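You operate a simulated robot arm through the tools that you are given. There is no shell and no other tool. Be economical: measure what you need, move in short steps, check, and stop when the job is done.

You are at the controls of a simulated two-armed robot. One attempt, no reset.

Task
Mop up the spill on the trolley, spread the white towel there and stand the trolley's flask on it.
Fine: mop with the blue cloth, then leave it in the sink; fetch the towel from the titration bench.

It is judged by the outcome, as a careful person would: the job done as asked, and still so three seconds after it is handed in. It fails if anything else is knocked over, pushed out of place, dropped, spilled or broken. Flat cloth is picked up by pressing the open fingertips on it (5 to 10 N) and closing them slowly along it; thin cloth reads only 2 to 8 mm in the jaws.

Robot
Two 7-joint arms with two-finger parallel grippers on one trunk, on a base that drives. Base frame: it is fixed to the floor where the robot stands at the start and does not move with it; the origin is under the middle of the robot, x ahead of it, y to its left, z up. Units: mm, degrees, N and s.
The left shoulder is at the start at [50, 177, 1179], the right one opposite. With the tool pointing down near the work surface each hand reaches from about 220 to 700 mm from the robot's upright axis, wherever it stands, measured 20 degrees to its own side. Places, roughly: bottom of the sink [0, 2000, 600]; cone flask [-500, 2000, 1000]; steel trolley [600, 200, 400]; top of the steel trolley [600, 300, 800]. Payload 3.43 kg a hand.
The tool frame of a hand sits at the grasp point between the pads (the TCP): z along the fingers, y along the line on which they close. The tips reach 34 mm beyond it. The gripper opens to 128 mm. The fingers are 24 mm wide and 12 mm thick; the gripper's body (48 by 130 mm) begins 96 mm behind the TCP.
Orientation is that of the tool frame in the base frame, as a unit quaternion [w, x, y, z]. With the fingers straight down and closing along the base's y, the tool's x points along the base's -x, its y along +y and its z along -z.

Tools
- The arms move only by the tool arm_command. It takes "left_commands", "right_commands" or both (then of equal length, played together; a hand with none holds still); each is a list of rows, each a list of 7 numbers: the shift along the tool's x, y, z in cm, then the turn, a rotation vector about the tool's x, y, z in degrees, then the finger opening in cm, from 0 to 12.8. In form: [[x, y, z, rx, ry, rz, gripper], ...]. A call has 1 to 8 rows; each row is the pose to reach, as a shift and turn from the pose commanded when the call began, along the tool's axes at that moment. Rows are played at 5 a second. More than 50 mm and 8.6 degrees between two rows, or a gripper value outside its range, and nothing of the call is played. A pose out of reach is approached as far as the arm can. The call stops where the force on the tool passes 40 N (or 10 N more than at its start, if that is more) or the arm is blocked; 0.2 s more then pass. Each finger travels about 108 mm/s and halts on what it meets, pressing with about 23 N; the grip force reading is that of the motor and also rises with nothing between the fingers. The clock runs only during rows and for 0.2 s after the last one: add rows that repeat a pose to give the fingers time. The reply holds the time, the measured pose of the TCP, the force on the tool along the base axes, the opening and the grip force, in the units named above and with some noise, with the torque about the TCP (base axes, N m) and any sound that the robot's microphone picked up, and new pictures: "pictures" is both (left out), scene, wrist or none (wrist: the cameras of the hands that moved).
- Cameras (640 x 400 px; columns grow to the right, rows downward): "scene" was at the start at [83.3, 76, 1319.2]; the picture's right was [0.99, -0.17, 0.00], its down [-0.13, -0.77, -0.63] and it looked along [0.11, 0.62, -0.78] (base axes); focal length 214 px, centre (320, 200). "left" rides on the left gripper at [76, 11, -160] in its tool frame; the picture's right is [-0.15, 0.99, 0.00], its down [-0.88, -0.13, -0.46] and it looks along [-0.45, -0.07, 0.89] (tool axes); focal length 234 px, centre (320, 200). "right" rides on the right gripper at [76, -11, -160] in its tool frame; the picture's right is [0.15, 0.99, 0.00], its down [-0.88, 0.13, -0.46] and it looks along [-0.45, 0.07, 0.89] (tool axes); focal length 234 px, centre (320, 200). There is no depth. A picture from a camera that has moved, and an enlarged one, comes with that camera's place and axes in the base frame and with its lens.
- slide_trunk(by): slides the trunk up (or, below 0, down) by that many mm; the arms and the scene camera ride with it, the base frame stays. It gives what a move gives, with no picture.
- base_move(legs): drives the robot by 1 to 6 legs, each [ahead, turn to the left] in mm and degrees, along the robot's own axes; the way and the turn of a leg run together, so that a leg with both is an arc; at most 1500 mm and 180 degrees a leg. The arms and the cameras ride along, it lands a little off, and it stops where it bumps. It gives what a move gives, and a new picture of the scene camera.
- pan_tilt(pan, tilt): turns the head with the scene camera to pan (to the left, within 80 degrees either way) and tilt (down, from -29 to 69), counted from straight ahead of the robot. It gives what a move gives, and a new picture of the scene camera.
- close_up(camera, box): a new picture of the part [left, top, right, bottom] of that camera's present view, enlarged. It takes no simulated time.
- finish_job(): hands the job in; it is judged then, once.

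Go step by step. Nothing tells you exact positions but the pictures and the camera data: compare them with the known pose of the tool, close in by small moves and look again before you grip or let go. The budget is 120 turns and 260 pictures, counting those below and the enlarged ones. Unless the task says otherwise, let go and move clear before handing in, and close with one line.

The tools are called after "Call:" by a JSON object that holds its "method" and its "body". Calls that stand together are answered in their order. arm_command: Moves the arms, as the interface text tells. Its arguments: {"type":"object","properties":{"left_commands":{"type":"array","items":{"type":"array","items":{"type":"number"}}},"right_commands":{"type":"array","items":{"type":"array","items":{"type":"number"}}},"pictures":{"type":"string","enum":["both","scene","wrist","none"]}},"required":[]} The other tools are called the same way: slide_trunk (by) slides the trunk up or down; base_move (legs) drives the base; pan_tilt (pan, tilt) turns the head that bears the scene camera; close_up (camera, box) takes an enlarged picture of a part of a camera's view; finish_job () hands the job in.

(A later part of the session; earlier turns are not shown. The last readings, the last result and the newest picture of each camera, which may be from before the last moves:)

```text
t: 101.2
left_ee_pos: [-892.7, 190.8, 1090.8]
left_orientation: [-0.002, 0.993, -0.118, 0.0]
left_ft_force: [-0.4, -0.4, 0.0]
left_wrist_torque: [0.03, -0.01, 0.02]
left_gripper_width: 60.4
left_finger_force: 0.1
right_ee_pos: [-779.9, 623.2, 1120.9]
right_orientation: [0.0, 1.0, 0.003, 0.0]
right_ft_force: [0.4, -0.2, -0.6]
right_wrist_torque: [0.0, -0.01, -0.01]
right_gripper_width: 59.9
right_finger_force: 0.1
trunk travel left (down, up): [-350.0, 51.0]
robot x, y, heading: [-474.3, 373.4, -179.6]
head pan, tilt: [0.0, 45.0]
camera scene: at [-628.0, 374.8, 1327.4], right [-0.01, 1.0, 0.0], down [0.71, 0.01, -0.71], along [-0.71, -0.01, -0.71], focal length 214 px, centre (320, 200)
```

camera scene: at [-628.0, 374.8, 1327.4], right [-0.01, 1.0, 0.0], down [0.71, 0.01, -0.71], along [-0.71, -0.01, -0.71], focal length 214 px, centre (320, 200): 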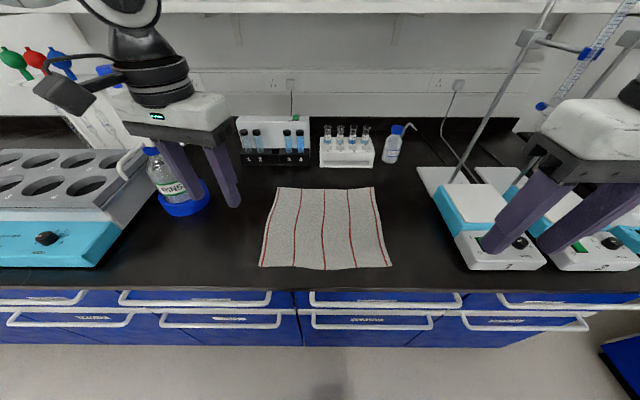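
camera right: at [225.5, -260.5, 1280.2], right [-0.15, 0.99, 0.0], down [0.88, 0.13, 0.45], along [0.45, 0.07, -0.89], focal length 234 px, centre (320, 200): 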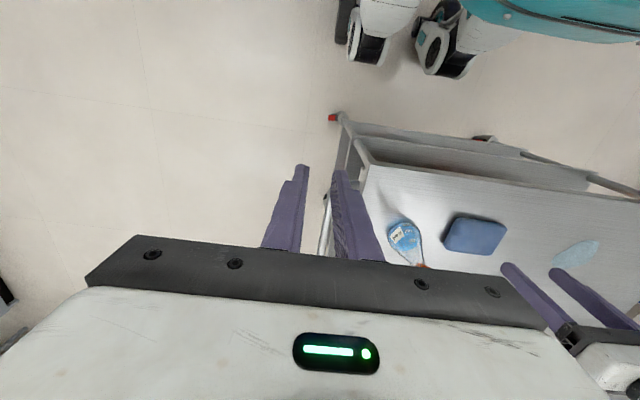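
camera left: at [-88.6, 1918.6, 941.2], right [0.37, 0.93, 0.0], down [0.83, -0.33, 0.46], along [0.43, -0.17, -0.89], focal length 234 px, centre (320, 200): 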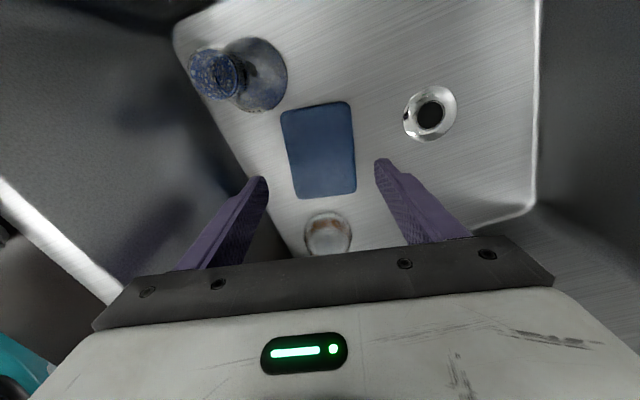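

I bring both hands over the near corners of the towel, left at (-895,255) and right at (-895,509), still about 60 mm above.

Call:
{"method": "arm_command", "body": {"left_commands": [[-0.3, -1, 1, 0, 0, -7, 6], [-0.6, -2, 3, 0, 0, -13.6, 5], [-1, -3, 5, 0, 0, -13.6, 4], [-1.2, -4, 7, 0, 0, -13.6, 4], [-1.4, -5, 9, 0, 0, -13.6, 4], [-1.7, -6.2, 11, 0, 0, -13.6, 4], [-1.7, -6.2, 13, 0, 0, -13.6, 4]], "right_commands": [[0, 3.5, 0, 0, 0, 0, 6], [-1.5, 7, 0, 0, 0, 0, 5], [-4, 10, 1, 0, 0, 0, 4], [-6, 11.4, 4, 0, 0, 0, 4], [-8, 11.4, 8, 0, 0, 0, 4], [-10, 11.4, 12, 0, 0, 0, 4], [-11.5, 11.4, 16, 0, 0, 0, 4]]}}

```text
t: 102.8
left_ee_pos: [-890.4, 243.8, 963.4]
left_orientation: [-0.003, 1.0, 0.0, -0.002]
left_ft_force: [1.2, -0.4, -0.3]
left_wrist_torque: [0.02, -0.03, 0.0]
left_gripper_width: 39.9
left_finger_force: 0.0
left hand out of reach, approached as far as the arm can: row 6, 7
right_ee_pos: [-892.8, 507.0, 962.7]
right_orientation: [0.0, 1.0, 0.003, 0.0]
right_ft_force: [0.0, -0.2, 0.5]
right_wrist_torque: [-0.01, -0.01, 0.02]
right_gripper_width: 39.7
right_finger_force: 0.0
trunk travel left (down, up): [-350.0, 51.0]
robot x, y, heading: [-477.2, 377.2, -179.6]
head pan, tilt: [0.0, 45.0]
camera scene: at [-627.6, 374.8, 1327.6], right [-0.01, 1.0, 0.0], down [0.71, 0.01, -0.71], along [-0.71, -0.01, -0.71], focal length 214 px, centre (320, 200)
camera right: at [-817.4, 520.8, 1120.0], right [0.15, -0.99, 0.0], down [-0.88, -0.14, 0.46], along [-0.45, -0.07, -0.89], focal length 234 px, centre (320, 200)
camera left: at [-814.5, 232.2, 1124.1], right [-0.14, -0.99, 0.0], down [-0.88, 0.13, 0.46], along [-0.45, 0.07, -0.89], focal length 234 px, centre (320, 200)
```

scene: 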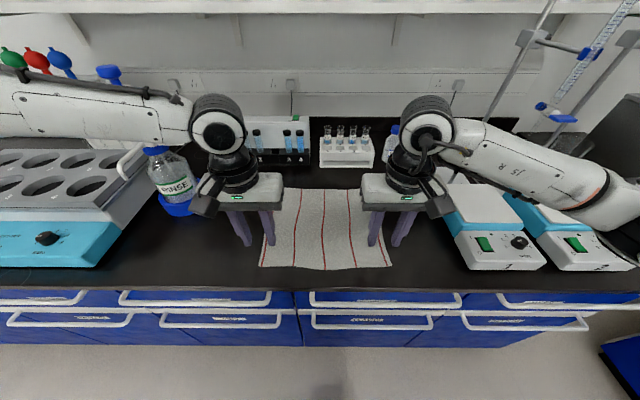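
right: 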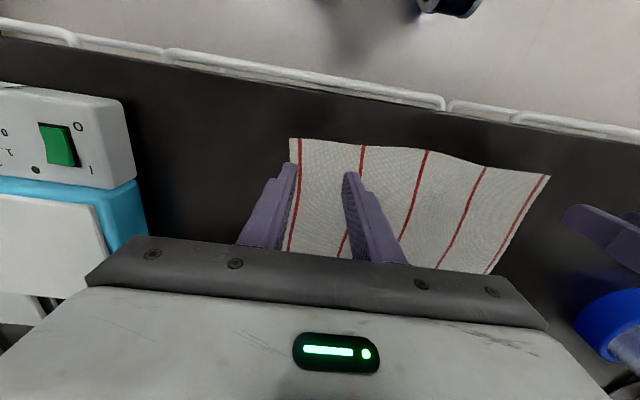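
left: 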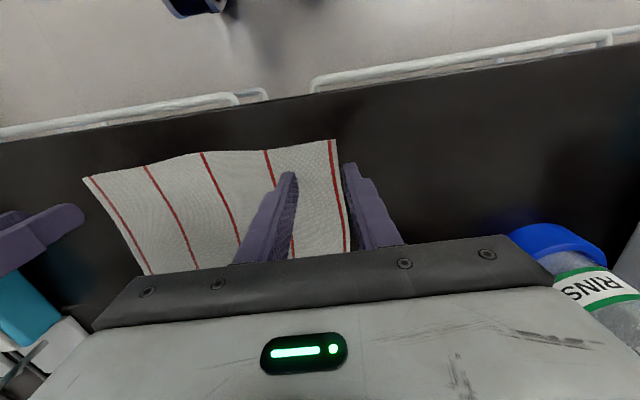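

The left hand is at its inward limit with its outer finger just off the towel's edge. I drive 45 mm closer, which widens the angle, pull the hands back by the same amount and re-aim.

Call:
{"method": "base_move", "body": {"legs": [[45, 0]]}}

Call:
{"method": "arm_command", "body": {"left_commands": [[2, -0.3, 0, 0, 0, 0, 4], [4, -0.6, 2, 0, 0, 0, 4], [4.5, -1, 4, 0, 0, 0, 4]], "right_commands": [[2, 0, 0, 0, 0, 0, 4], [4, 0, 2, 0, 0, 0, 4], [4.5, -0.1, 4, 0, 0, 0, 4]]}}

```text
t: 103.7
left_ee_pos: [-934.5, 242.9, 963.6]
left_orientation: [-0.002, 1.0, 0.001, -0.001]
left_ft_force: [-0.4, 0.0, 0.7]
left_wrist_torque: [-0.02, -0.05, 0.0]
left_gripper_width: 39.9
left_finger_force: 0.1
right_ee_pos: [-938.8, 507.0, 961.5]
right_orientation: [0.0, 1.0, 0.003, 0.001]
right_ft_force: [-0.8, 0.0, -0.2]
right_wrist_torque: [-0.01, 0.0, -0.01]
right_gripper_width: 40.0
right_finger_force: 0.1
trunk travel left (down, up): [-350.0, 51.0]
robot x, y, heading: [-517.7, 372.2, -179.7]
head pan, tilt: [0.0, 45.0]
camera scene: at [-673.1, 374.4, 1327.4], right [-0.01, 1.0, 0.0], down [0.71, 0.01, -0.71], along [-0.71, -0.01, -0.71], focal length 214 px, centre (320, 200)
```

scene: 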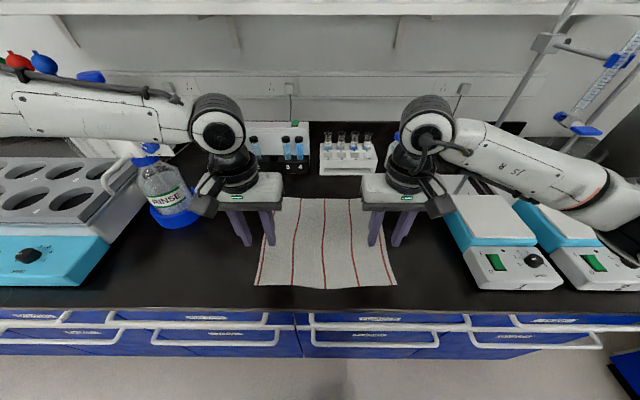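

```text
t: 104.5
left_ee_pos: [-888.3, 246.4, 927.2]
left_orientation: [-0.003, 1.0, 0.001, -0.001]
left_ft_force: [0.1, 0.3, 0.4]
left_wrist_torque: [0.0, 0.0, -0.02]
left_gripper_width: 39.8
left_finger_force: 0.0
left hand out of reach, approached as far as the arm can: row 3
right_ee_pos: [-891.8, 509.9, 921.8]
right_orientation: [0.0, 1.0, 0.004, 0.0]
right_ft_force: [1.2, -0.4, -0.4]
right_wrist_torque: [0.03, -0.02, 0.03]
right_gripper_width: 39.9
right_finger_force: 0.1
trunk travel left (down, up): [-350.0, 51.0]
robot x, y, heading: [-520.9, 377.0, -179.5]
head pan, tilt: [0.0, 45.0]
camera scene: at [-672.1, 374.4, 1327.6], right [-0.01, 1.0, 0.0], down [0.71, 0.01, -0.71], along [-0.71, -0.01, -0.71], focal length 214 px, centre (320, 200)
camera right: at [-816.7, 521.9, 1080.6], right [0.15, -0.99, 0.0], down [-0.88, -0.14, 0.46], along [-0.45, -0.07, -0.89], focal length 234 px, centre (320, 200)
camera left: at [-812.3, 234.6, 1087.4], right [-0.14, -0.99, -0.01], down [-0.88, 0.13, 0.46], along [-0.45, 0.07, -0.89], focal length 234 px, centre (320, 200)
```

scene: 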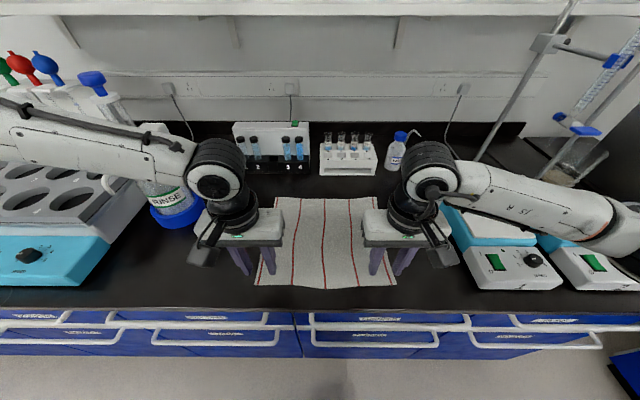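
right: 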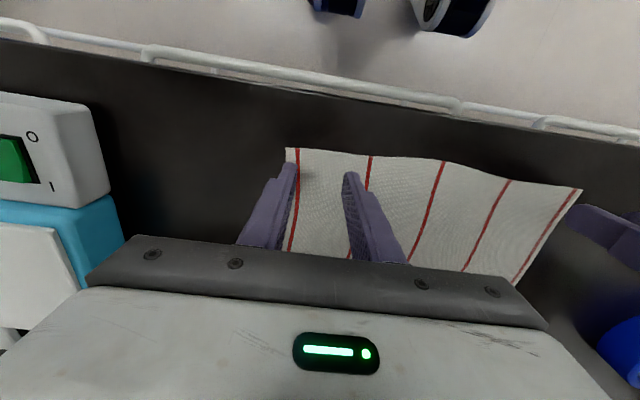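
left: 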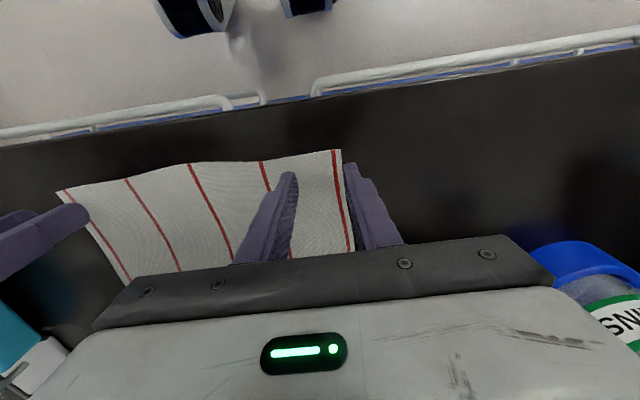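

The left hand is still about 8 mm short. I turn the base 1 degree right, tilt the left hand slightly inward and lower both with a smaller opening.

Call:
{"method": "base_move", "body": {"legs": [[0, -1]]}}

Call:
{"method": "arm_command", "body": {"left_commands": [[0, 0, 0, 1.5, 0, 0, 3.4], [0.3, -0.4, 0, 3, 0, 0, 3], [0.4, -0.6, 0.6, 3, 0, 0, 3], [0.4, -0.8, 1.6, 3, 0, 0, 3]], "right_commands": [[0, 0.1, 0, 0, 0, 0, 3.4], [0.4, 0.2, 0, 0, 0, 0, 3], [0.6, 0.3, 0.6, 0, 0, 0, 3], [0.6, 0.5, 1.2, 0, 0, 0, 3]], "pictures": "wrist"}}

```text
t: 105.3
left_ee_pos: [-891.0, 253.9, 926.1]
left_orientation: [-0.004, 1.0, -0.008, -0.001]
left_ft_force: [0.3, 0.1, -0.2]
left_wrist_torque: [0.02, -0.01, 0.0]
left_gripper_width: 40.0
left_finger_force: 0.2
right_ee_pos: [-889.5, 515.7, 921.4]
right_orientation: [0.001, 1.0, -0.005, 0.0]
right_ft_force: [-0.1, -0.1, -0.8]
right_wrist_torque: [-0.02, 0.03, -0.03]
right_gripper_width: 40.0
right_finger_force: 0.1
trunk travel left (down, up): [-350.0, 51.0]
robot x, y, heading: [-521.9, 375.4, 179.3]
head pan, tilt: [0.0, 45.0]
camera scene: at [-672.1, 377.2, 1327.6], right [0.01, 1.0, 0.0], down [0.71, -0.01, -0.71], along [-0.71, 0.01, -0.71], focal length 214 px, centre (320, 200)
```

scene: 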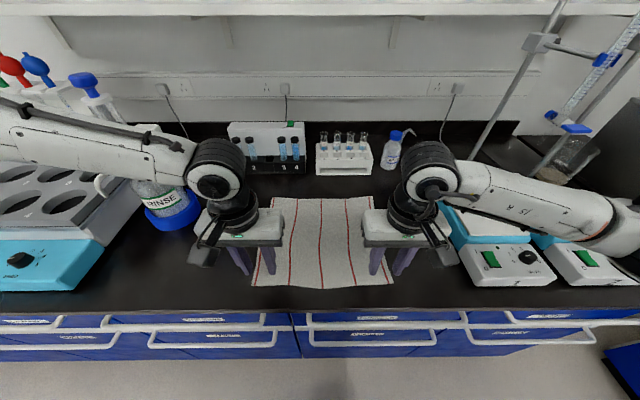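

```text
t: 106.3
left_ee_pos: [-885.0, 260.0, 911.5]
left_orientation: [-0.032, 0.999, -0.007, -0.002]
left_ft_force: [-0.5, 0.5, 0.0]
left_wrist_torque: [-0.02, 0.02, -0.01]
left_gripper_width: 30.0
left_finger_force: 0.0
right_ee_pos: [-883.8, 509.9, 910.2]
right_orientation: [0.0, 1.0, -0.005, 0.0]
right_ft_force: [-1.1, 1.0, 0.0]
right_wrist_torque: [0.01, -0.01, 0.0]
right_gripper_width: 30.1
right_finger_force: 0.0
trunk travel left (down, up): [-350.0, 51.0]
robot x, y, heading: [-518.5, 376.1, 179.6]
head pan, tilt: [0.0, 45.0]
camera right: at [-808.0, 521.9, 1068.5], right [0.14, -0.99, 0.0], down [-0.88, -0.12, 0.46], along [-0.45, -0.06, -0.89], focal length 234 px, centre (320, 200)
camera left: at [-810.1, 237.5, 1070.8], right [-0.16, -0.98, -0.06], down [-0.88, 0.12, 0.47], along [-0.45, 0.13, -0.88], focal length 234 px, centre (320, 200)
```

right: 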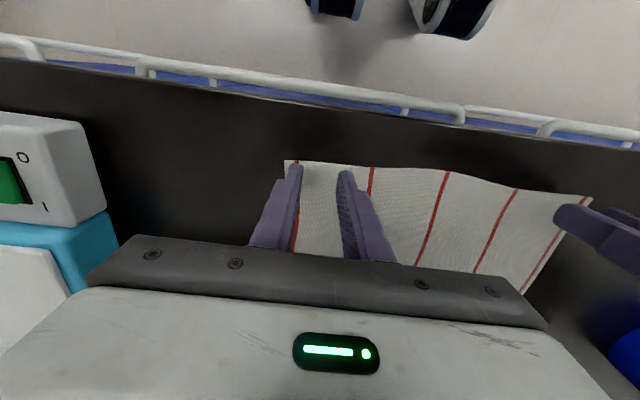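
left: 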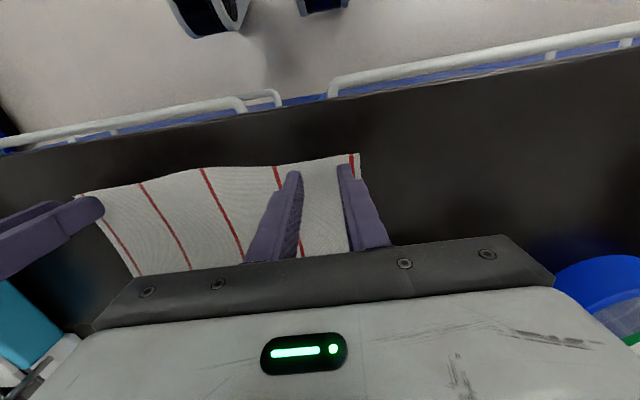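

Both pairs of fingertips are now over the towel's near corners. I lower gently to find contact.

Call:
{"method": "arm_command", "body": {"left_commands": [[0, 0, 0.5, 0, 0, 0, 3], [0, 0, 1.0, 0, 0, 0, 3], [0, 0, 1.2, 0, 0, 0, 3], [0, 0, 1.3, 0, 0, 0, 3]], "right_commands": [[0, 0, 0.5, 0, 0, 0, 3], [0, 0, 1.0, 0, 0, 0, 3], [0, 0, 1.2, 0, 0, 0, 3], [0, 0, 1.3, 0, 0, 0, 3]], "pictures": "none"}}

```text
t: 107.3
left_ee_pos: [-883.8, 255.3, 902.4]
left_orientation: [-0.029, 1.0, -0.008, -0.002]
left_ft_force: [1.5, -0.2, 0.3]
left_wrist_torque: [0.02, 0.02, 0.0]
left_gripper_width: 30.1
left_finger_force: 0.2
left hand out of reach, approached as far as the arm can: row 1, 2, 3, 4
right_ee_pos: [-883.2, 509.8, 897.7]
right_orientation: [0.0, 1.0, -0.006, 0.0]
right_ft_force: [0.3, -0.3, 0.7]
right_wrist_torque: [0.02, 0.02, -0.03]
right_gripper_width: 30.0
right_finger_force: 0.0
trunk travel left (down, up): [-350.0, 51.0]
robot x, y, heading: [-521.7, 374.4, 179.3]
head pan, tilt: [0.0, 45.0]
```

Call:
{"method": "arm_command", "body": {"left_commands": [[0, 0.2, 0, 2, 0, 0, 3], [0, 0.4, 0, 3, 0, 0, 3], [0, 0.4, 0.1, 3, 0, 0, 3]], "right_commands": [[0, 0, 0.1, 0, 0, 0, 3], [0, 0, 0.2, 0, 0, 0, 3], [0, 0, 0.25, 0, 0, 0, 3]], "pictures": "none"}}

```text
t: 108.1
left_ee_pos: [-884.8, 251.6, 900.8]
left_orientation: [-0.056, 0.998, -0.009, -0.002]
left_ft_force: [0.7, -0.3, 0.3]
left_wrist_torque: [0.01, -0.01, -0.04]
left_gripper_width: 29.9
left_finger_force: 0.0
right_ee_pos: [-884.4, 510.2, 895.0]
right_orientation: [0.0, 1.0, -0.005, 0.0]
right_ft_force: [0.9, 0.4, 0.1]
right_wrist_torque: [0.0, 0.01, 0.02]
right_gripper_width: 30.0
right_finger_force: 0.1
trunk travel left (down, up): [-350.0, 51.0]
robot x, y, heading: [-519.2, 375.0, 179.5]
head pan, tilt: [0.0, 45.0]
```

Call:
{"method": "arm_command", "body": {"left_commands": [[0, 0, 0.2, 0, 0, 0, 3], [0, 0, 0.4, 0, 0, 0, 3], [0, 0, 0.5, 0, 0, 0, 3]], "right_commands": [[0, 0, 0.1, 0, 0, 0, 3], [0, 0, 0.2, 0, 0, 0, 3], [0, 0, 0.3, 0, 0, 0, 3]], "pictures": "none"}}

Call:
{"method": "arm_command", "body": {"left_commands": [[0, 0, 0.1, 0, 0, 0, 3], [0, 0, 0.2, 0, 0, 0, 3]], "right_commands": [[0, 0, 0.1, 0, 0, 0, 3], [0, 0, 0.2, 0, 0, 0, 3]], "pictures": "wrist"}}

```text
t: 108.9
left_ee_pos: [-886.1, 251.1, 896.3]
left_orientation: [-0.056, 0.998, -0.008, -0.001]
left_ft_force: [0.6, 0.2, -0.4]
left_wrist_torque: [0.0, 0.0, -0.03]
left_gripper_width: 30.0
left_finger_force: 0.0
right_ee_pos: [-884.1, 510.7, 891.9]
right_orientation: [0.0, 1.0, -0.006, 0.001]
right_ft_force: [-0.1, -0.5, -0.4]
right_wrist_torque: [0.0, 0.0, 0.01]
right_gripper_width: 29.9
right_finger_force: 0.0
trunk travel left (down, up): [-350.0, 51.0]
robot x, y, heading: [-523.3, 371.8, 179.5]
head pan, tilt: [0.0, 45.0]
```

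```text
t: 109.5
left_ee_pos: [-884.3, 250.7, 894.3]
left_orientation: [-0.055, 0.998, -0.008, -0.001]
left_ft_force: [0.4, 0.6, 0.2]
left_wrist_torque: [0.0, 0.0, 0.02]
left_gripper_width: 29.9
left_finger_force: 0.1
right_ee_pos: [-883.6, 510.2, 889.1]
right_orientation: [0.0, 1.0, -0.005, 0.0]
right_ft_force: [0.5, 0.1, -0.5]
right_wrist_torque: [0.0, 0.0, 0.02]
right_gripper_width: 29.8
right_finger_force: 0.1
trunk travel left (down, up): [-350.0, 51.0]
robot x, y, heading: [-520.6, 372.1, 179.4]
head pan, tilt: [0.0, 45.0]
camera right: at [-808.1, 522.0, 1048.1], right [0.14, -0.99, 0.0], down [-0.88, -0.12, 0.46], along [-0.45, -0.06, -0.89], focal length 234 px, centre (320, 200)
camera left: at [-809.4, 222.0, 1052.3], right [-0.16, -0.98, -0.11], down [-0.88, 0.09, 0.47], along [-0.45, 0.17, -0.88], focal length 234 px, centre (320, 200)
```

right: 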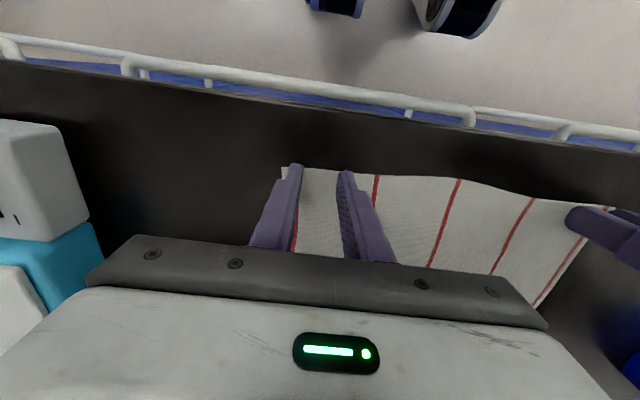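
left: 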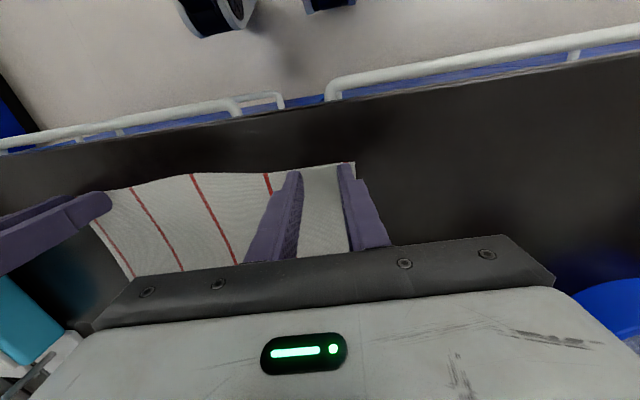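

No contact yet, so the bench is a bit lower than estimated. I continue in 1 mm steps.

Call:
{"method": "arm_command", "body": {"left_commands": [[0, 0, 0.15, 0, 0, 0, 3], [0, 0, 0.3, 0, 0, 0, 3], [0, 0, 0.45, 0, 0, 0, 3], [0, 0, 0.6, 0, 0, 0, 3]], "right_commands": [[0, 0, 0.1, 0, 0, 0, 3], [0, 0, 0.2, 0, 0, 0, 3], [0, 0, 0.3, 0, 0, 0, 3], [0, 0, 0.35, 0, 0, 0, 3]], "pictures": "none"}}

```text
t: 110.5
left_ee_pos: [-885.2, 253.4, 888.6]
left_orientation: [-0.056, 0.998, -0.008, -0.001]
left_ft_force: [0.3, 0.5, -0.3]
left_wrist_torque: [0.01, 0.0, 0.03]
left_gripper_width: 30.1
left_finger_force: 0.0
right_ee_pos: [-885.3, 511.3, 885.5]
right_orientation: [0.001, 1.0, -0.005, 0.0]
right_ft_force: [-0.2, 0.3, 0.6]
right_wrist_torque: [0.01, 0.02, -0.02]
right_gripper_width: 30.0
right_finger_force: 0.0
trunk travel left (down, up): [-350.0, 51.0]
robot x, y, heading: [-523.9, 371.3, 179.3]
head pan, tilt: [0.0, 45.0]
```

The bench is likely near z 840, which also puts the towel edge slightly further, at x≈-882. I shift both hands 13 mm forward and keep lowering.

Call:
{"method": "arm_command", "body": {"left_commands": [[-0.6, 0.2, 0, 0, 0, 0, 3], [-1.3, 0.4, 0, 0, 0, 0, 3], [-1.3, 0.4, 0.2, 0, 0, 0, 3], [-1.3, 0.4, 0.4, 0, 0, 0, 3], [-1.3, 0.4, 0.6, 0, 0, 0, 3]], "right_commands": [[-0.6, 0, 0, 0, 0, 0, 3], [-1.3, 0, 0, 0, 0, 0, 3], [-1.3, 0, 0.15, 0, 0, 0, 3], [-1.3, 0, 0.3, 0, 0, 0, 3], [-1.3, 0, 0.4, 0, 0, 0, 3]], "pictures": "wrist"}}

```text
t: 111.7
left_ee_pos: [-899.7, 250.3, 888.2]
left_orientation: [-0.057, 0.998, -0.008, -0.007]
left_ft_force: [4.0, -3.2, 19.6]
left_wrist_torque: [-0.62, -0.19, 0.07]
left_gripper_width: 30.2
left_finger_force: 0.0
right_ee_pos: [-896.3, 509.9, 885.2]
right_orientation: [0.001, 1.0, -0.005, -0.003]
right_ft_force: [2.8, 1.9, 10.3]
right_wrist_torque: [0.2, -0.11, -0.02]
right_gripper_width: 30.1
right_finger_force: 0.2
trunk travel left (down, up): [-350.0, 51.0]
robot x, y, heading: [-520.9, 373.2, 179.4]
head pan, tilt: [0.0, 45.0]
stopped in row 5 (left hand): the force on the tool passed its limit at 44 N (the readings are from after the stop); the commanded pose is now the measured one
camera right: at [-819.8, 522.0, 1043.4], right [0.14, -0.99, 0.0], down [-0.88, -0.12, 0.46], along [-0.46, -0.06, -0.89], focal length 234 px, centre (320, 200)
camera left: at [-821.3, 220.1, 1045.1], right [-0.16, -0.98, -0.11], down [-0.87, 0.09, 0.48], along [-0.46, 0.17, -0.87], focal length 234 px, centre (320, 200)
```

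right: 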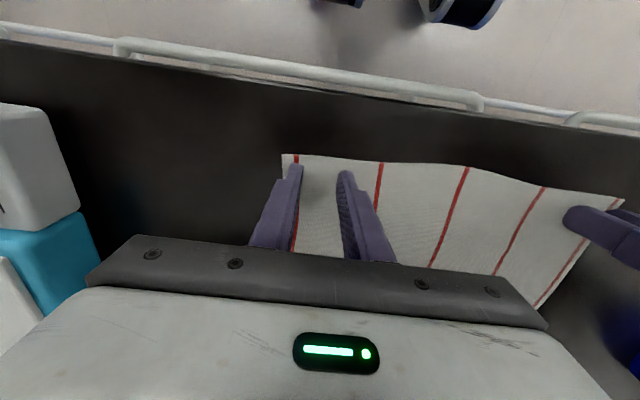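
left: 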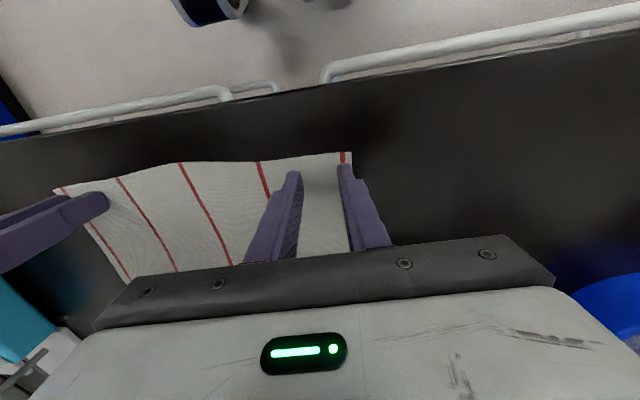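

Both are in contact at a surface of z≈850. I ease the left slightly and close both slowly along the cloth.

Call:
{"method": "arm_command", "body": {"left_commands": [[0, 0, -0.05, 0, 0, 0, 3], [0, 0, -0.05, 0, 0, 0, 2.6], [0, 0, -0.03, 0, 0, 0, 2.2], [0, 0, 0, 0, 0, 0, 1.8], [0, 0, 0.03, 0, 0, 0, 1.4], [0, 0, 0.06, 0, 0, 0, 1], [0, 0, 0.08, 0, 0, 0, 0.5], [0, 0, 0.08, 0, 0, 0, 0]], "right_commands": [[0, 0, 0, 0, 0, 0, 3], [0, 0, 0, 0, 0, 0, 2.6], [0, 0, 0, 0, 0, 0, 2.2], [0, 0, 0, 0, 0, 0, 1.8], [0, 0, 0, 0, 0, 0, 1.4], [0, 0, 0, 0, 0, 0, 1], [0, 0, 0, 0, 0, 0, 0.5], [0, 0, 0, 0, 0, 0, 0]], "pictures": "wrist"}}

```text
t: 113.5
left_ee_pos: [-899.0, 249.4, 886.7]
left_orientation: [-0.057, 0.998, -0.009, -0.005]
left_ft_force: [-0.7, -5.7, 25.2]
left_wrist_torque: [-0.35, 0.0, 0.0]
left_gripper_width: 0.0
left_finger_force: 22.9
right_ee_pos: [-896.3, 508.9, 885.6]
right_orientation: [0.002, 1.0, -0.006, -0.005]
right_ft_force: [-1.8, -2.4, 25.6]
right_wrist_torque: [-0.02, -0.17, -0.01]
right_gripper_width: 2.1
right_finger_force: 22.9
trunk travel left (down, up): [-350.0, 51.0]
robot x, y, heading: [-517.4, 373.0, 179.6]
head pan, tilt: [0.0, 45.0]
camera right: at [-819.7, 521.2, 1043.3], right [0.14, -0.99, 0.0], down [-0.88, -0.12, 0.46], along [-0.46, -0.06, -0.89], focal length 234 px, centre (320, 200)
camera left: at [-821.3, 219.5, 1043.2], right [-0.16, -0.98, -0.11], down [-0.87, 0.09, 0.48], along [-0.46, 0.17, -0.87], focal length 234 px, centre (320, 200)
```

right: 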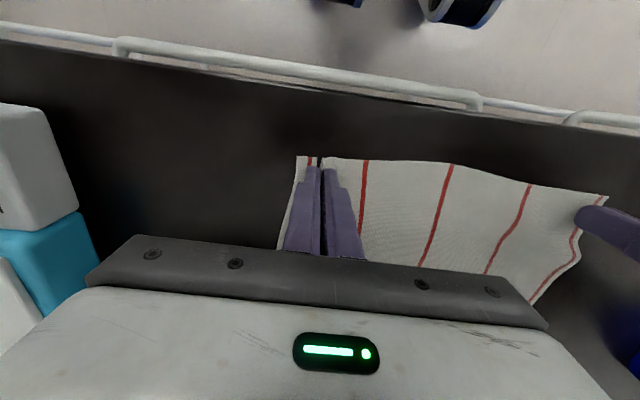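
left: 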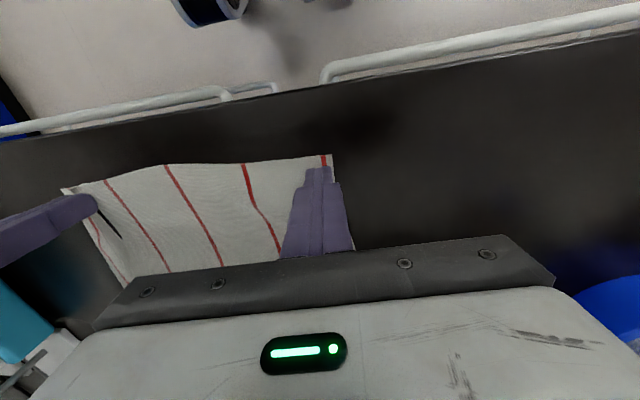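

The right hand has the towel (2.1 mm, visible fold); the left missed because its tilt let only one finger press. I reduce the left tilt to 3 degrees and retry with a smaller opening.

Call:
{"method": "arm_command", "body": {"left_commands": [[0, 0, -0.6, 0, 0, 0, 0.5], [0, 0, -0.6, -2, 0, 0, 2.2], [0, -0.3, -0.6, -3.6, 0, 0, 2.2], [0, -0.3, -0.3, -3.6, 0, 0, 2.2], [0, -0.3, -0.1, -3.6, 0, 0, 2.2], [0, -0.3, 0, -3.6, 0, 0, 2.2]], "pictures": "wrist"}}

```text
t: 114.9
left_ee_pos: [-896.2, 243.3, 893.9]
left_orientation: [-0.026, 1.0, -0.008, -0.006]
left_ft_force: [-0.2, -0.3, -0.1]
left_wrist_torque: [0.0, 0.0, -0.01]
left_gripper_width: 22.1
left_finger_force: 0.1
left hand out of reach, approached as far as the arm can: row 3, 4, 5, 6
right_ee_pos: [-896.4, 509.4, 885.4]
right_orientation: [0.001, 1.0, -0.005, -0.003]
right_ft_force: [4.6, -1.8, 33.4]
right_wrist_torque: [-0.06, -0.49, -0.06]
right_gripper_width: 2.1
right_finger_force: 22.6
trunk travel left (down, up): [-350.0, 51.0]
robot x, y, heading: [-518.8, 376.8, 179.4]
head pan, tilt: [0.0, 45.0]
camera left: at [-818.5, 223.2, 1052.2], right [-0.16, -0.99, -0.05], down [-0.87, 0.12, 0.47], along [-0.46, 0.12, -0.88], focal length 234 px, centre (320, 200)
```

left: 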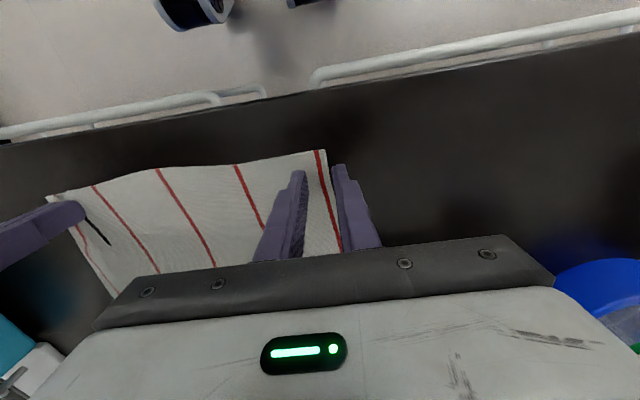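

The left hand is just short on the inward side, and that limit loosens when the hand is higher relative to the shoulders. I lower the trunk in two stages while raising the hands by the same amount, keeping hold on the right.

Call:
{"method": "arm_command", "body": {"left_commands": [[0, 0.3, -3, 0, 0, 0, 2.2], [0, 0.3, -6, 0, 0, 0, 2.2], [0, 0.3, -8, 0, 0, 0, 2.2]], "right_commands": [[0, 0, -3, 0, 0, 0, 0], [0, 0, -6, 0, 0, 0, 0], [0, 0, -8, 0, 0, 0, 0]], "pictures": "none"}}

Call:
{"method": "slide_trunk", "body": {"by": -75}}

Call:
{"method": "arm_command", "body": {"left_commands": [[0, 0.3, -3, 0, 0, 0, 2.2], [0, 0.3, -6, 0, 0, 0, 2.2], [0, 0.3, -8, 0, 0, 0, 2.2]], "right_commands": [[0, 0, -3, 0, 0, 0, 0], [0, 0, -6, 0, 0, 0, 0], [0, 0, -7.5, 0, 0, 0, 0]], "pictures": "none"}}

Call:
{"method": "slide_trunk", "body": {"by": -75}}

Call:
{"method": "close_up", "body": {"camera": "scene", "box": [120, 150, 520, 400]}}

```text
t: 115.7
left_ee_pos: [-895.6, 236.2, 972.4]
left_orientation: [-0.024, 1.0, -0.007, -0.003]
left_ft_force: [0.6, -0.2, -0.2]
left_wrist_torque: [0.05, -0.01, 0.01]
left_gripper_width: 21.7
left_finger_force: 0.0
right_ee_pos: [-897.2, 511.6, 962.1]
right_orientation: [0.0, 1.0, -0.006, -0.001]
right_ft_force: [-0.3, -0.6, 0.2]
right_wrist_torque: [0.03, -0.01, -0.02]
right_gripper_width: 2.0
right_finger_force: 23.1
trunk travel left (down, up): [-350.0, 51.0]
robot x, y, heading: [-522.4, 372.7, 179.4]
head pan, tilt: [0.0, 45.0]
```

```text
t: 116.8
left_ee_pos: [-896.5, 236.4, 897.5]
left_orientation: [-0.024, 1.0, -0.007, -0.004]
left_ft_force: [-0.1, 0.1, 0.7]
left_wrist_torque: [0.0, 0.0, -0.06]
left_gripper_width: 21.8
left_finger_force: 0.0
right_ee_pos: [-897.4, 510.6, 889.2]
right_orientation: [0.001, 1.0, -0.004, -0.002]
right_ft_force: [0.6, -0.2, 0.7]
right_wrist_torque: [0.04, 0.01, -0.03]
right_gripper_width: 1.9
right_finger_force: 23.0
trunk travel left (down, up): [-275.0, 126.0]
robot x, y, heading: [-519.8, 376.9, 179.4]
head pan, tilt: [0.0, 45.0]
```

```text
t: 117.6
left_ee_pos: [-895.4, 228.7, 978.7]
left_orientation: [-0.024, 1.0, -0.008, -0.004]
left_ft_force: [-0.3, 0.0, 0.4]
left_wrist_torque: [0.0, -0.02, 0.04]
left_gripper_width: 22.3
left_finger_force: 0.0
right_ee_pos: [-897.0, 510.6, 962.0]
right_orientation: [0.0, 1.0, -0.005, -0.002]
right_ft_force: [0.6, -0.1, 0.8]
right_wrist_torque: [0.01, -0.01, -0.01]
right_gripper_width: 2.0
right_finger_force: 22.8
trunk travel left (down, up): [-275.0, 126.0]
robot x, y, heading: [-518.5, 374.4, 179.4]
head pan, tilt: [0.0, 45.0]
```

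```text
t: 118.7
left_ee_pos: [-895.3, 228.1, 903.3]
left_orientation: [-0.025, 1.0, -0.009, -0.005]
left_ft_force: [-1.3, 0.9, 0.3]
left_wrist_torque: [-0.01, 0.01, 0.01]
left_gripper_width: 22.0
left_finger_force: 0.1
right_ee_pos: [-897.5, 511.8, 886.3]
right_orientation: [0.001, 1.0, -0.006, -0.002]
right_ft_force: [0.3, 0.7, 0.2]
right_wrist_torque: [0.0, 0.0, -0.01]
right_gripper_width: 1.7
right_finger_force: 23.1
trunk travel left (down, up): [-200.0, 201.0]
robot x, y, heading: [-518.3, 374.5, 179.8]
head pan, tilt: [0.0, 45.0]
```

```text
1.60 times, centred on (320, 275) of scene
camera zoom: at [-672.0, 376.9, 1177.6], right [0.01, 1.0, 0.0], down [0.71, -0.01, -0.71], along [-0.71, 0.01, -0.71], focal length 343 px, centre (320, 80)
```

zoom: 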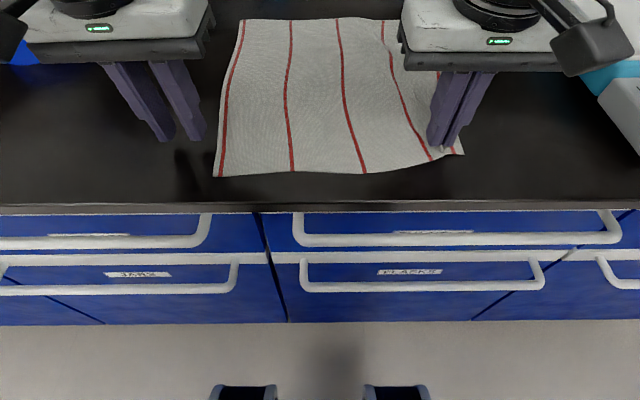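

The right hand holds the towel, and its left near corner is now at about (-855,268). I test how far inward the left hand reaches with the lowered trunk.

Call:
{"method": "arm_command", "body": {"left_commands": [[0.5, -2, 0, 0, 0, 0, 2.2], [1, -4, 0, 0, 0, 0, 2.2], [1.5, -5, 0, 0, 0, 0, 2.2], [2, -6, 0, 0, 0, 0, 2.2]], "pictures": "wrist"}}

```text
t: 119.7
left_ee_pos: [-873.9, 288.3, 904.1]
left_orientation: [-0.025, 1.0, -0.006, -0.005]
left_ft_force: [0.2, -0.2, -0.4]
left_wrist_torque: [0.0, 0.01, 0.01]
left_gripper_width: 22.0
left_finger_force: 0.1
right_ee_pos: [-897.2, 511.7, 887.5]
right_orientation: [0.001, 1.0, -0.005, -0.001]
right_ft_force: [0.7, 0.1, 0.8]
right_wrist_torque: [0.06, -0.01, 0.01]
right_gripper_width: 2.1
right_finger_force: 23.4
trunk travel left (down, up): [-200.0, 201.0]
robot x, y, heading: [-523.7, 375.5, 179.3]
head pan, tilt: [0.0, 45.0]
camera left: at [-798.1, 268.4, 1064.7], right [-0.16, -0.99, -0.05], down [-0.87, 0.12, 0.47], along [-0.46, 0.12, -0.88], focal length 234 px, centre (320, 200)
```

left: 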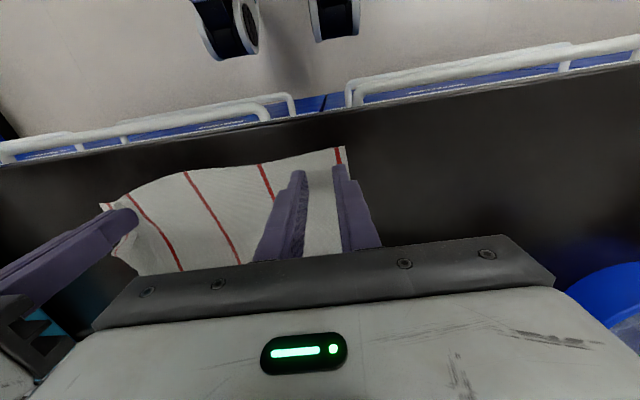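

With the trunk lowered the left reaches easily. I remove its tilt, open to 3 cm and lower onto the corner.

Call:
{"method": "arm_command", "body": {"left_commands": [[-0.3, 0, 0.3, -1.5, 0, 0, 2.6], [-0.5, -0.2, 0.8, -2.9, 0, 0, 3], [-0.5, -0.2, 1.2, -2.9, 0, 0, 3], [-0.5, -0.2, 1.5, -2.9, 0, 0, 3], [-0.5, -0.2, 1.75, -2.9, 0, 0, 3], [-0.5, -0.2, 1.85, -2.9, 0, 0, 3]], "pictures": "wrist"}}

```text
t: 121.1
left_ee_pos: [-879.3, 278.1, 887.7]
left_orientation: [-0.001, 1.0, -0.007, -0.006]
left_ft_force: [-0.2, -0.1, -0.8]
left_wrist_torque: [-0.02, 0.02, -0.03]
left_gripper_width: 30.0
left_finger_force: 0.0
left hand out of reach, approached as far as the arm can: row 1, 2, 3, 4, 5, 6
right_ee_pos: [-897.4, 511.6, 886.4]
right_orientation: [0.0, 1.0, -0.004, -0.002]
right_ft_force: [-0.3, -0.7, 1.1]
right_wrist_torque: [0.02, -0.04, 0.03]
right_gripper_width: 1.8
right_finger_force: 23.4
trunk travel left (down, up): [-200.0, 201.0]
robot x, y, heading: [-517.7, 372.5, 179.5]
head pan, tilt: [0.0, 45.0]
camera left: at [-801.9, 266.1, 1047.4], right [-0.16, -0.99, 0.0], down [-0.87, 0.14, 0.46], along [-0.46, 0.07, -0.89], focal length 234 px, centre (320, 200)
```

left: 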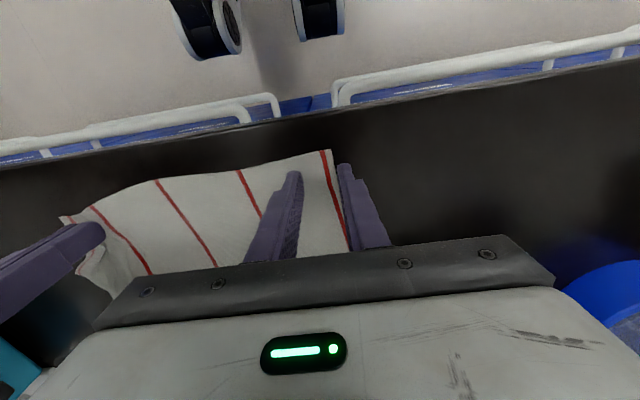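

At zero tilt it stops 8 mm short, so I use a 2 degree tilt with a 2 cm opening, which keeps both tips on the cloth.

Call:
{"method": "arm_command", "body": {"left_commands": [[0, 0, -0.3, 1.2, 0, 0, 2.4], [0, -0.5, -0.3, 2.2, 0, 0, 2], [0, -0.8, -0.2, 2.2, 0, 0, 2], [0, -0.9, 0, 2.2, 0, 0, 2], [0, -0.9, 0.15, 2.2, 0, 0, 2]], "pictures": "wrist"}}

```text
t: 122.3
left_ee_pos: [-877.9, 287.3, 884.5]
left_orientation: [-0.02, 1.0, -0.007, -0.005]
left_ft_force: [-0.3, 0.8, 2.4]
left_wrist_torque: [-0.04, 0.05, 0.0]
left_gripper_width: 19.9
left_finger_force: 0.2
right_ee_pos: [-896.4, 511.2, 886.9]
right_orientation: [0.001, 1.0, -0.005, -0.002]
right_ft_force: [-0.2, -0.6, 0.9]
right_wrist_torque: [0.02, -0.02, -0.01]
right_gripper_width: 1.9
right_finger_force: 23.0
trunk travel left (down, up): [-200.0, 201.0]
robot x, y, heading: [-522.9, 370.4, 179.5]
head pan, tilt: [0.0, 45.0]
camera left: at [-801.8, 268.9, 1045.4], right [-0.16, -0.99, -0.04], down [-0.87, 0.13, 0.47], along [-0.46, 0.11, -0.88], focal length 234 px, centre (320, 200)
```

left: 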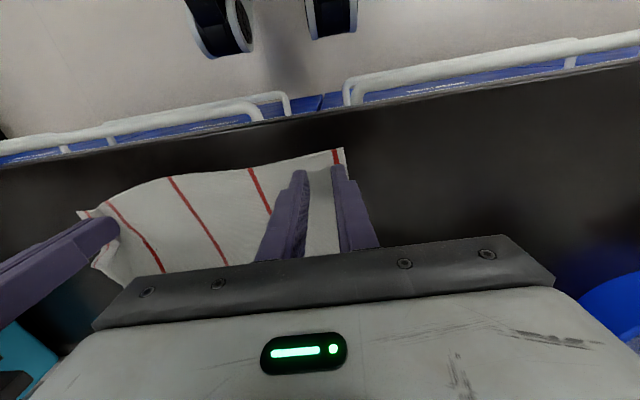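

Contact just begins. I press about 1 mm more and close slowly.

Call:
{"method": "arm_command", "body": {"left_commands": [[0, 0, 0.08, 0, 0, 0, 2], [0, 0, 0.1, 0, 0, 0, 1.8], [0, 0, 0.12, 0, 0, 0, 1.5], [0, 0, 0.13, 0, 0, 0, 1.2], [0, 0, 0.14, 0, 0, 0, 0.9], [0, 0, 0.15, 0, 0, 0, 0.6], [0, 0, 0.16, 0, 0, 0, 0.3], [0, 0, 0.16, 0, 0, 0, 0]], "pictures": "wrist"}}

```text
t: 124.1
left_ee_pos: [-877.7, 286.7, 885.4]
left_orientation: [-0.018, 1.0, -0.007, -0.006]
left_ft_force: [-0.6, -6.1, 25.4]
left_wrist_torque: [-0.42, -0.03, -0.01]
left_gripper_width: 0.1
left_finger_force: 23.3
right_ee_pos: [-895.9, 510.6, 887.7]
right_orientation: [0.001, 1.0, -0.005, -0.002]
right_ft_force: [-0.6, 0.2, -0.3]
right_wrist_torque: [0.01, -0.01, 0.02]
right_gripper_width: 1.8
right_finger_force: 22.8
trunk travel left (down, up): [-200.0, 201.0]
robot x, y, heading: [-522.2, 372.7, 179.7]
head pan, tilt: [0.0, 45.0]
camera left: at [-800.9, 268.3, 1044.5], right [-0.16, -0.99, -0.04], down [-0.87, 0.13, 0.47], along [-0.46, 0.11, -0.88], focal length 234 px, centre (320, 200)
```

left: 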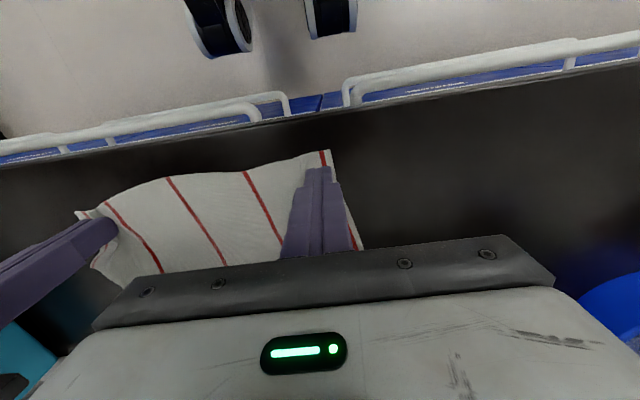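

It missed again because the tilt makes the contact one-sided. I release the right too, lift both hands and check arm clearances before lowering the trunk further, so both can press upright.

Call:
{"method": "arm_command", "body": {"left_commands": [[0, 0, -1, 0, 0, 0, 1.5], [0, 0.5, -3, -2, 0, 0, 3], [0, 1, -6, -2, 0, 0, 3], [0, 1, -9, -2, 0, 0, 3]], "right_commands": [[0, 0, 0, 0, 0, 0, 1.5], [0, 0, 0, 0, 0, 0, 3], [0, 0, -4, 0, 0, 0, 3], [0, 0, -8.5, 0, 0, 0, 3]], "pictures": "scene"}}

Call:
{"method": "pan_tilt", "body": {"pan": 40, "tilt": 35}}

Call:
{"method": "pan_tilt", "body": {"pan": -40, "tilt": 35}}

```text
t: 125.1
left_ee_pos: [-879.3, 271.6, 973.6]
left_orientation: [-0.003, 1.0, -0.005, -0.004]
left_ft_force: [0.8, 0.1, -0.1]
left_wrist_torque: [0.0, 0.01, 0.02]
left_gripper_width: 29.9
left_finger_force: 0.1
right_ee_pos: [-897.5, 509.6, 972.0]
right_orientation: [0.001, 1.0, -0.005, -0.002]
right_ft_force: [0.5, -0.7, -0.1]
right_wrist_torque: [0.02, 0.0, 0.02]
right_gripper_width: 30.0
right_finger_force: 0.1
trunk travel left (down, up): [-200.0, 201.0]
robot x, y, heading: [-519.3, 373.6, 179.3]
head pan, tilt: [0.0, 45.0]
camera scene: at [-671.7, 376.7, 1177.5], right [0.01, 1.0, 0.0], down [0.71, -0.01, -0.71], along [-0.71, 0.01, -0.71], focal length 214 px, centre (320, 200)
```

scene: 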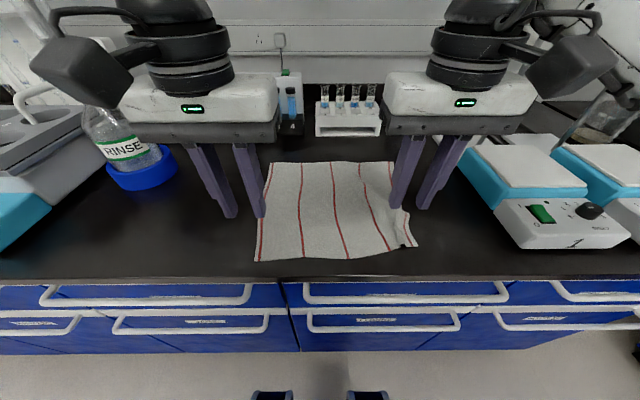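

```text
t: 126.2
left_ee_pos: [-880.1, 271.3, 973.8]
left_orientation: [-0.002, 1.0, -0.006, -0.005]
left_ft_force: [0.5, -0.4, 0.1]
left_wrist_torque: [-0.01, -0.03, 0.03]
left_gripper_width: 30.2
left_finger_force: 0.1
right_ee_pos: [-897.5, 510.0, 970.1]
right_orientation: [0.0, 1.0, -0.005, -0.001]
right_ft_force: [-1.2, 0.6, -0.2]
right_wrist_torque: [0.0, 0.0, 0.0]
right_gripper_width: 30.1
right_finger_force: 0.1
trunk travel left (down, up): [-200.0, 201.0]
robot x, y, heading: [-520.3, 375.7, 179.7]
head pan, tilt: [40.0, 35.0]
camera scene: at [-658.7, 320.2, 1192.4], right [-0.64, 0.77, 0.0], down [0.44, 0.36, -0.82], along [-0.63, -0.52, -0.57], focal length 214 px, centre (320, 200)
```

scene: 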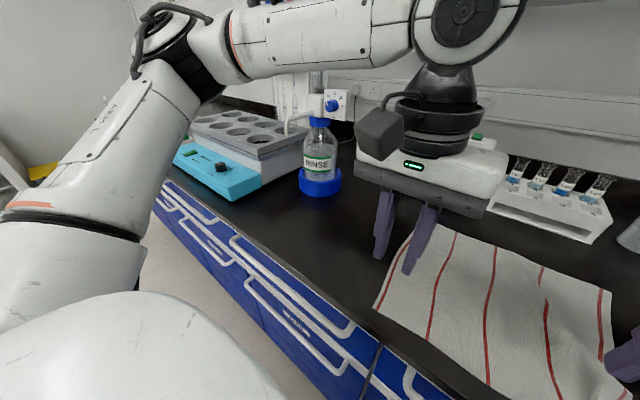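

```text
t: 127.7
left_ee_pos: [-878.8, 272.2, 974.4]
left_orientation: [-0.003, 1.0, -0.007, -0.006]
left_ft_force: [-0.2, 0.1, -0.6]
left_wrist_torque: [-0.01, 0.04, -0.04]
left_gripper_width: 29.7
left_finger_force: 0.1
right_ee_pos: [-897.5, 510.9, 969.8]
right_orientation: [0.0, 1.0, -0.005, -0.001]
right_ft_force: [-0.4, -0.6, 0.2]
right_wrist_torque: [-0.04, -0.01, 0.0]
right_gripper_width: 29.8
right_finger_force: 0.1
trunk travel left (down, up): [-200.0, 201.0]
robot x, y, heading: [-518.3, 373.6, 179.7]
head pan, tilt: [-40.0, 35.0]
camera scene: at [-657.7, 433.3, 1192.4], right [0.65, 0.76, 0.0], down [0.44, -0.37, -0.82], along [-0.62, 0.53, -0.57], focal length 214 px, centre (320, 200)
```

scene: 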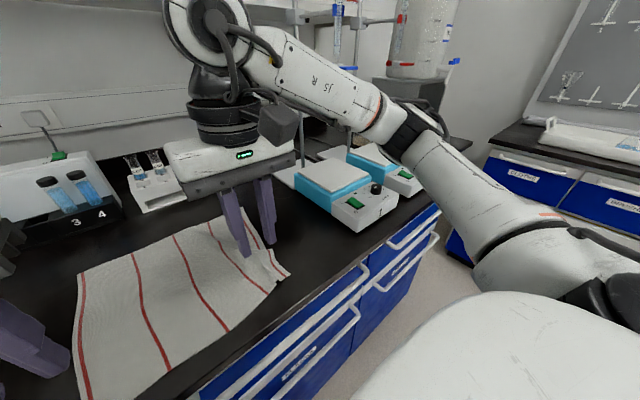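

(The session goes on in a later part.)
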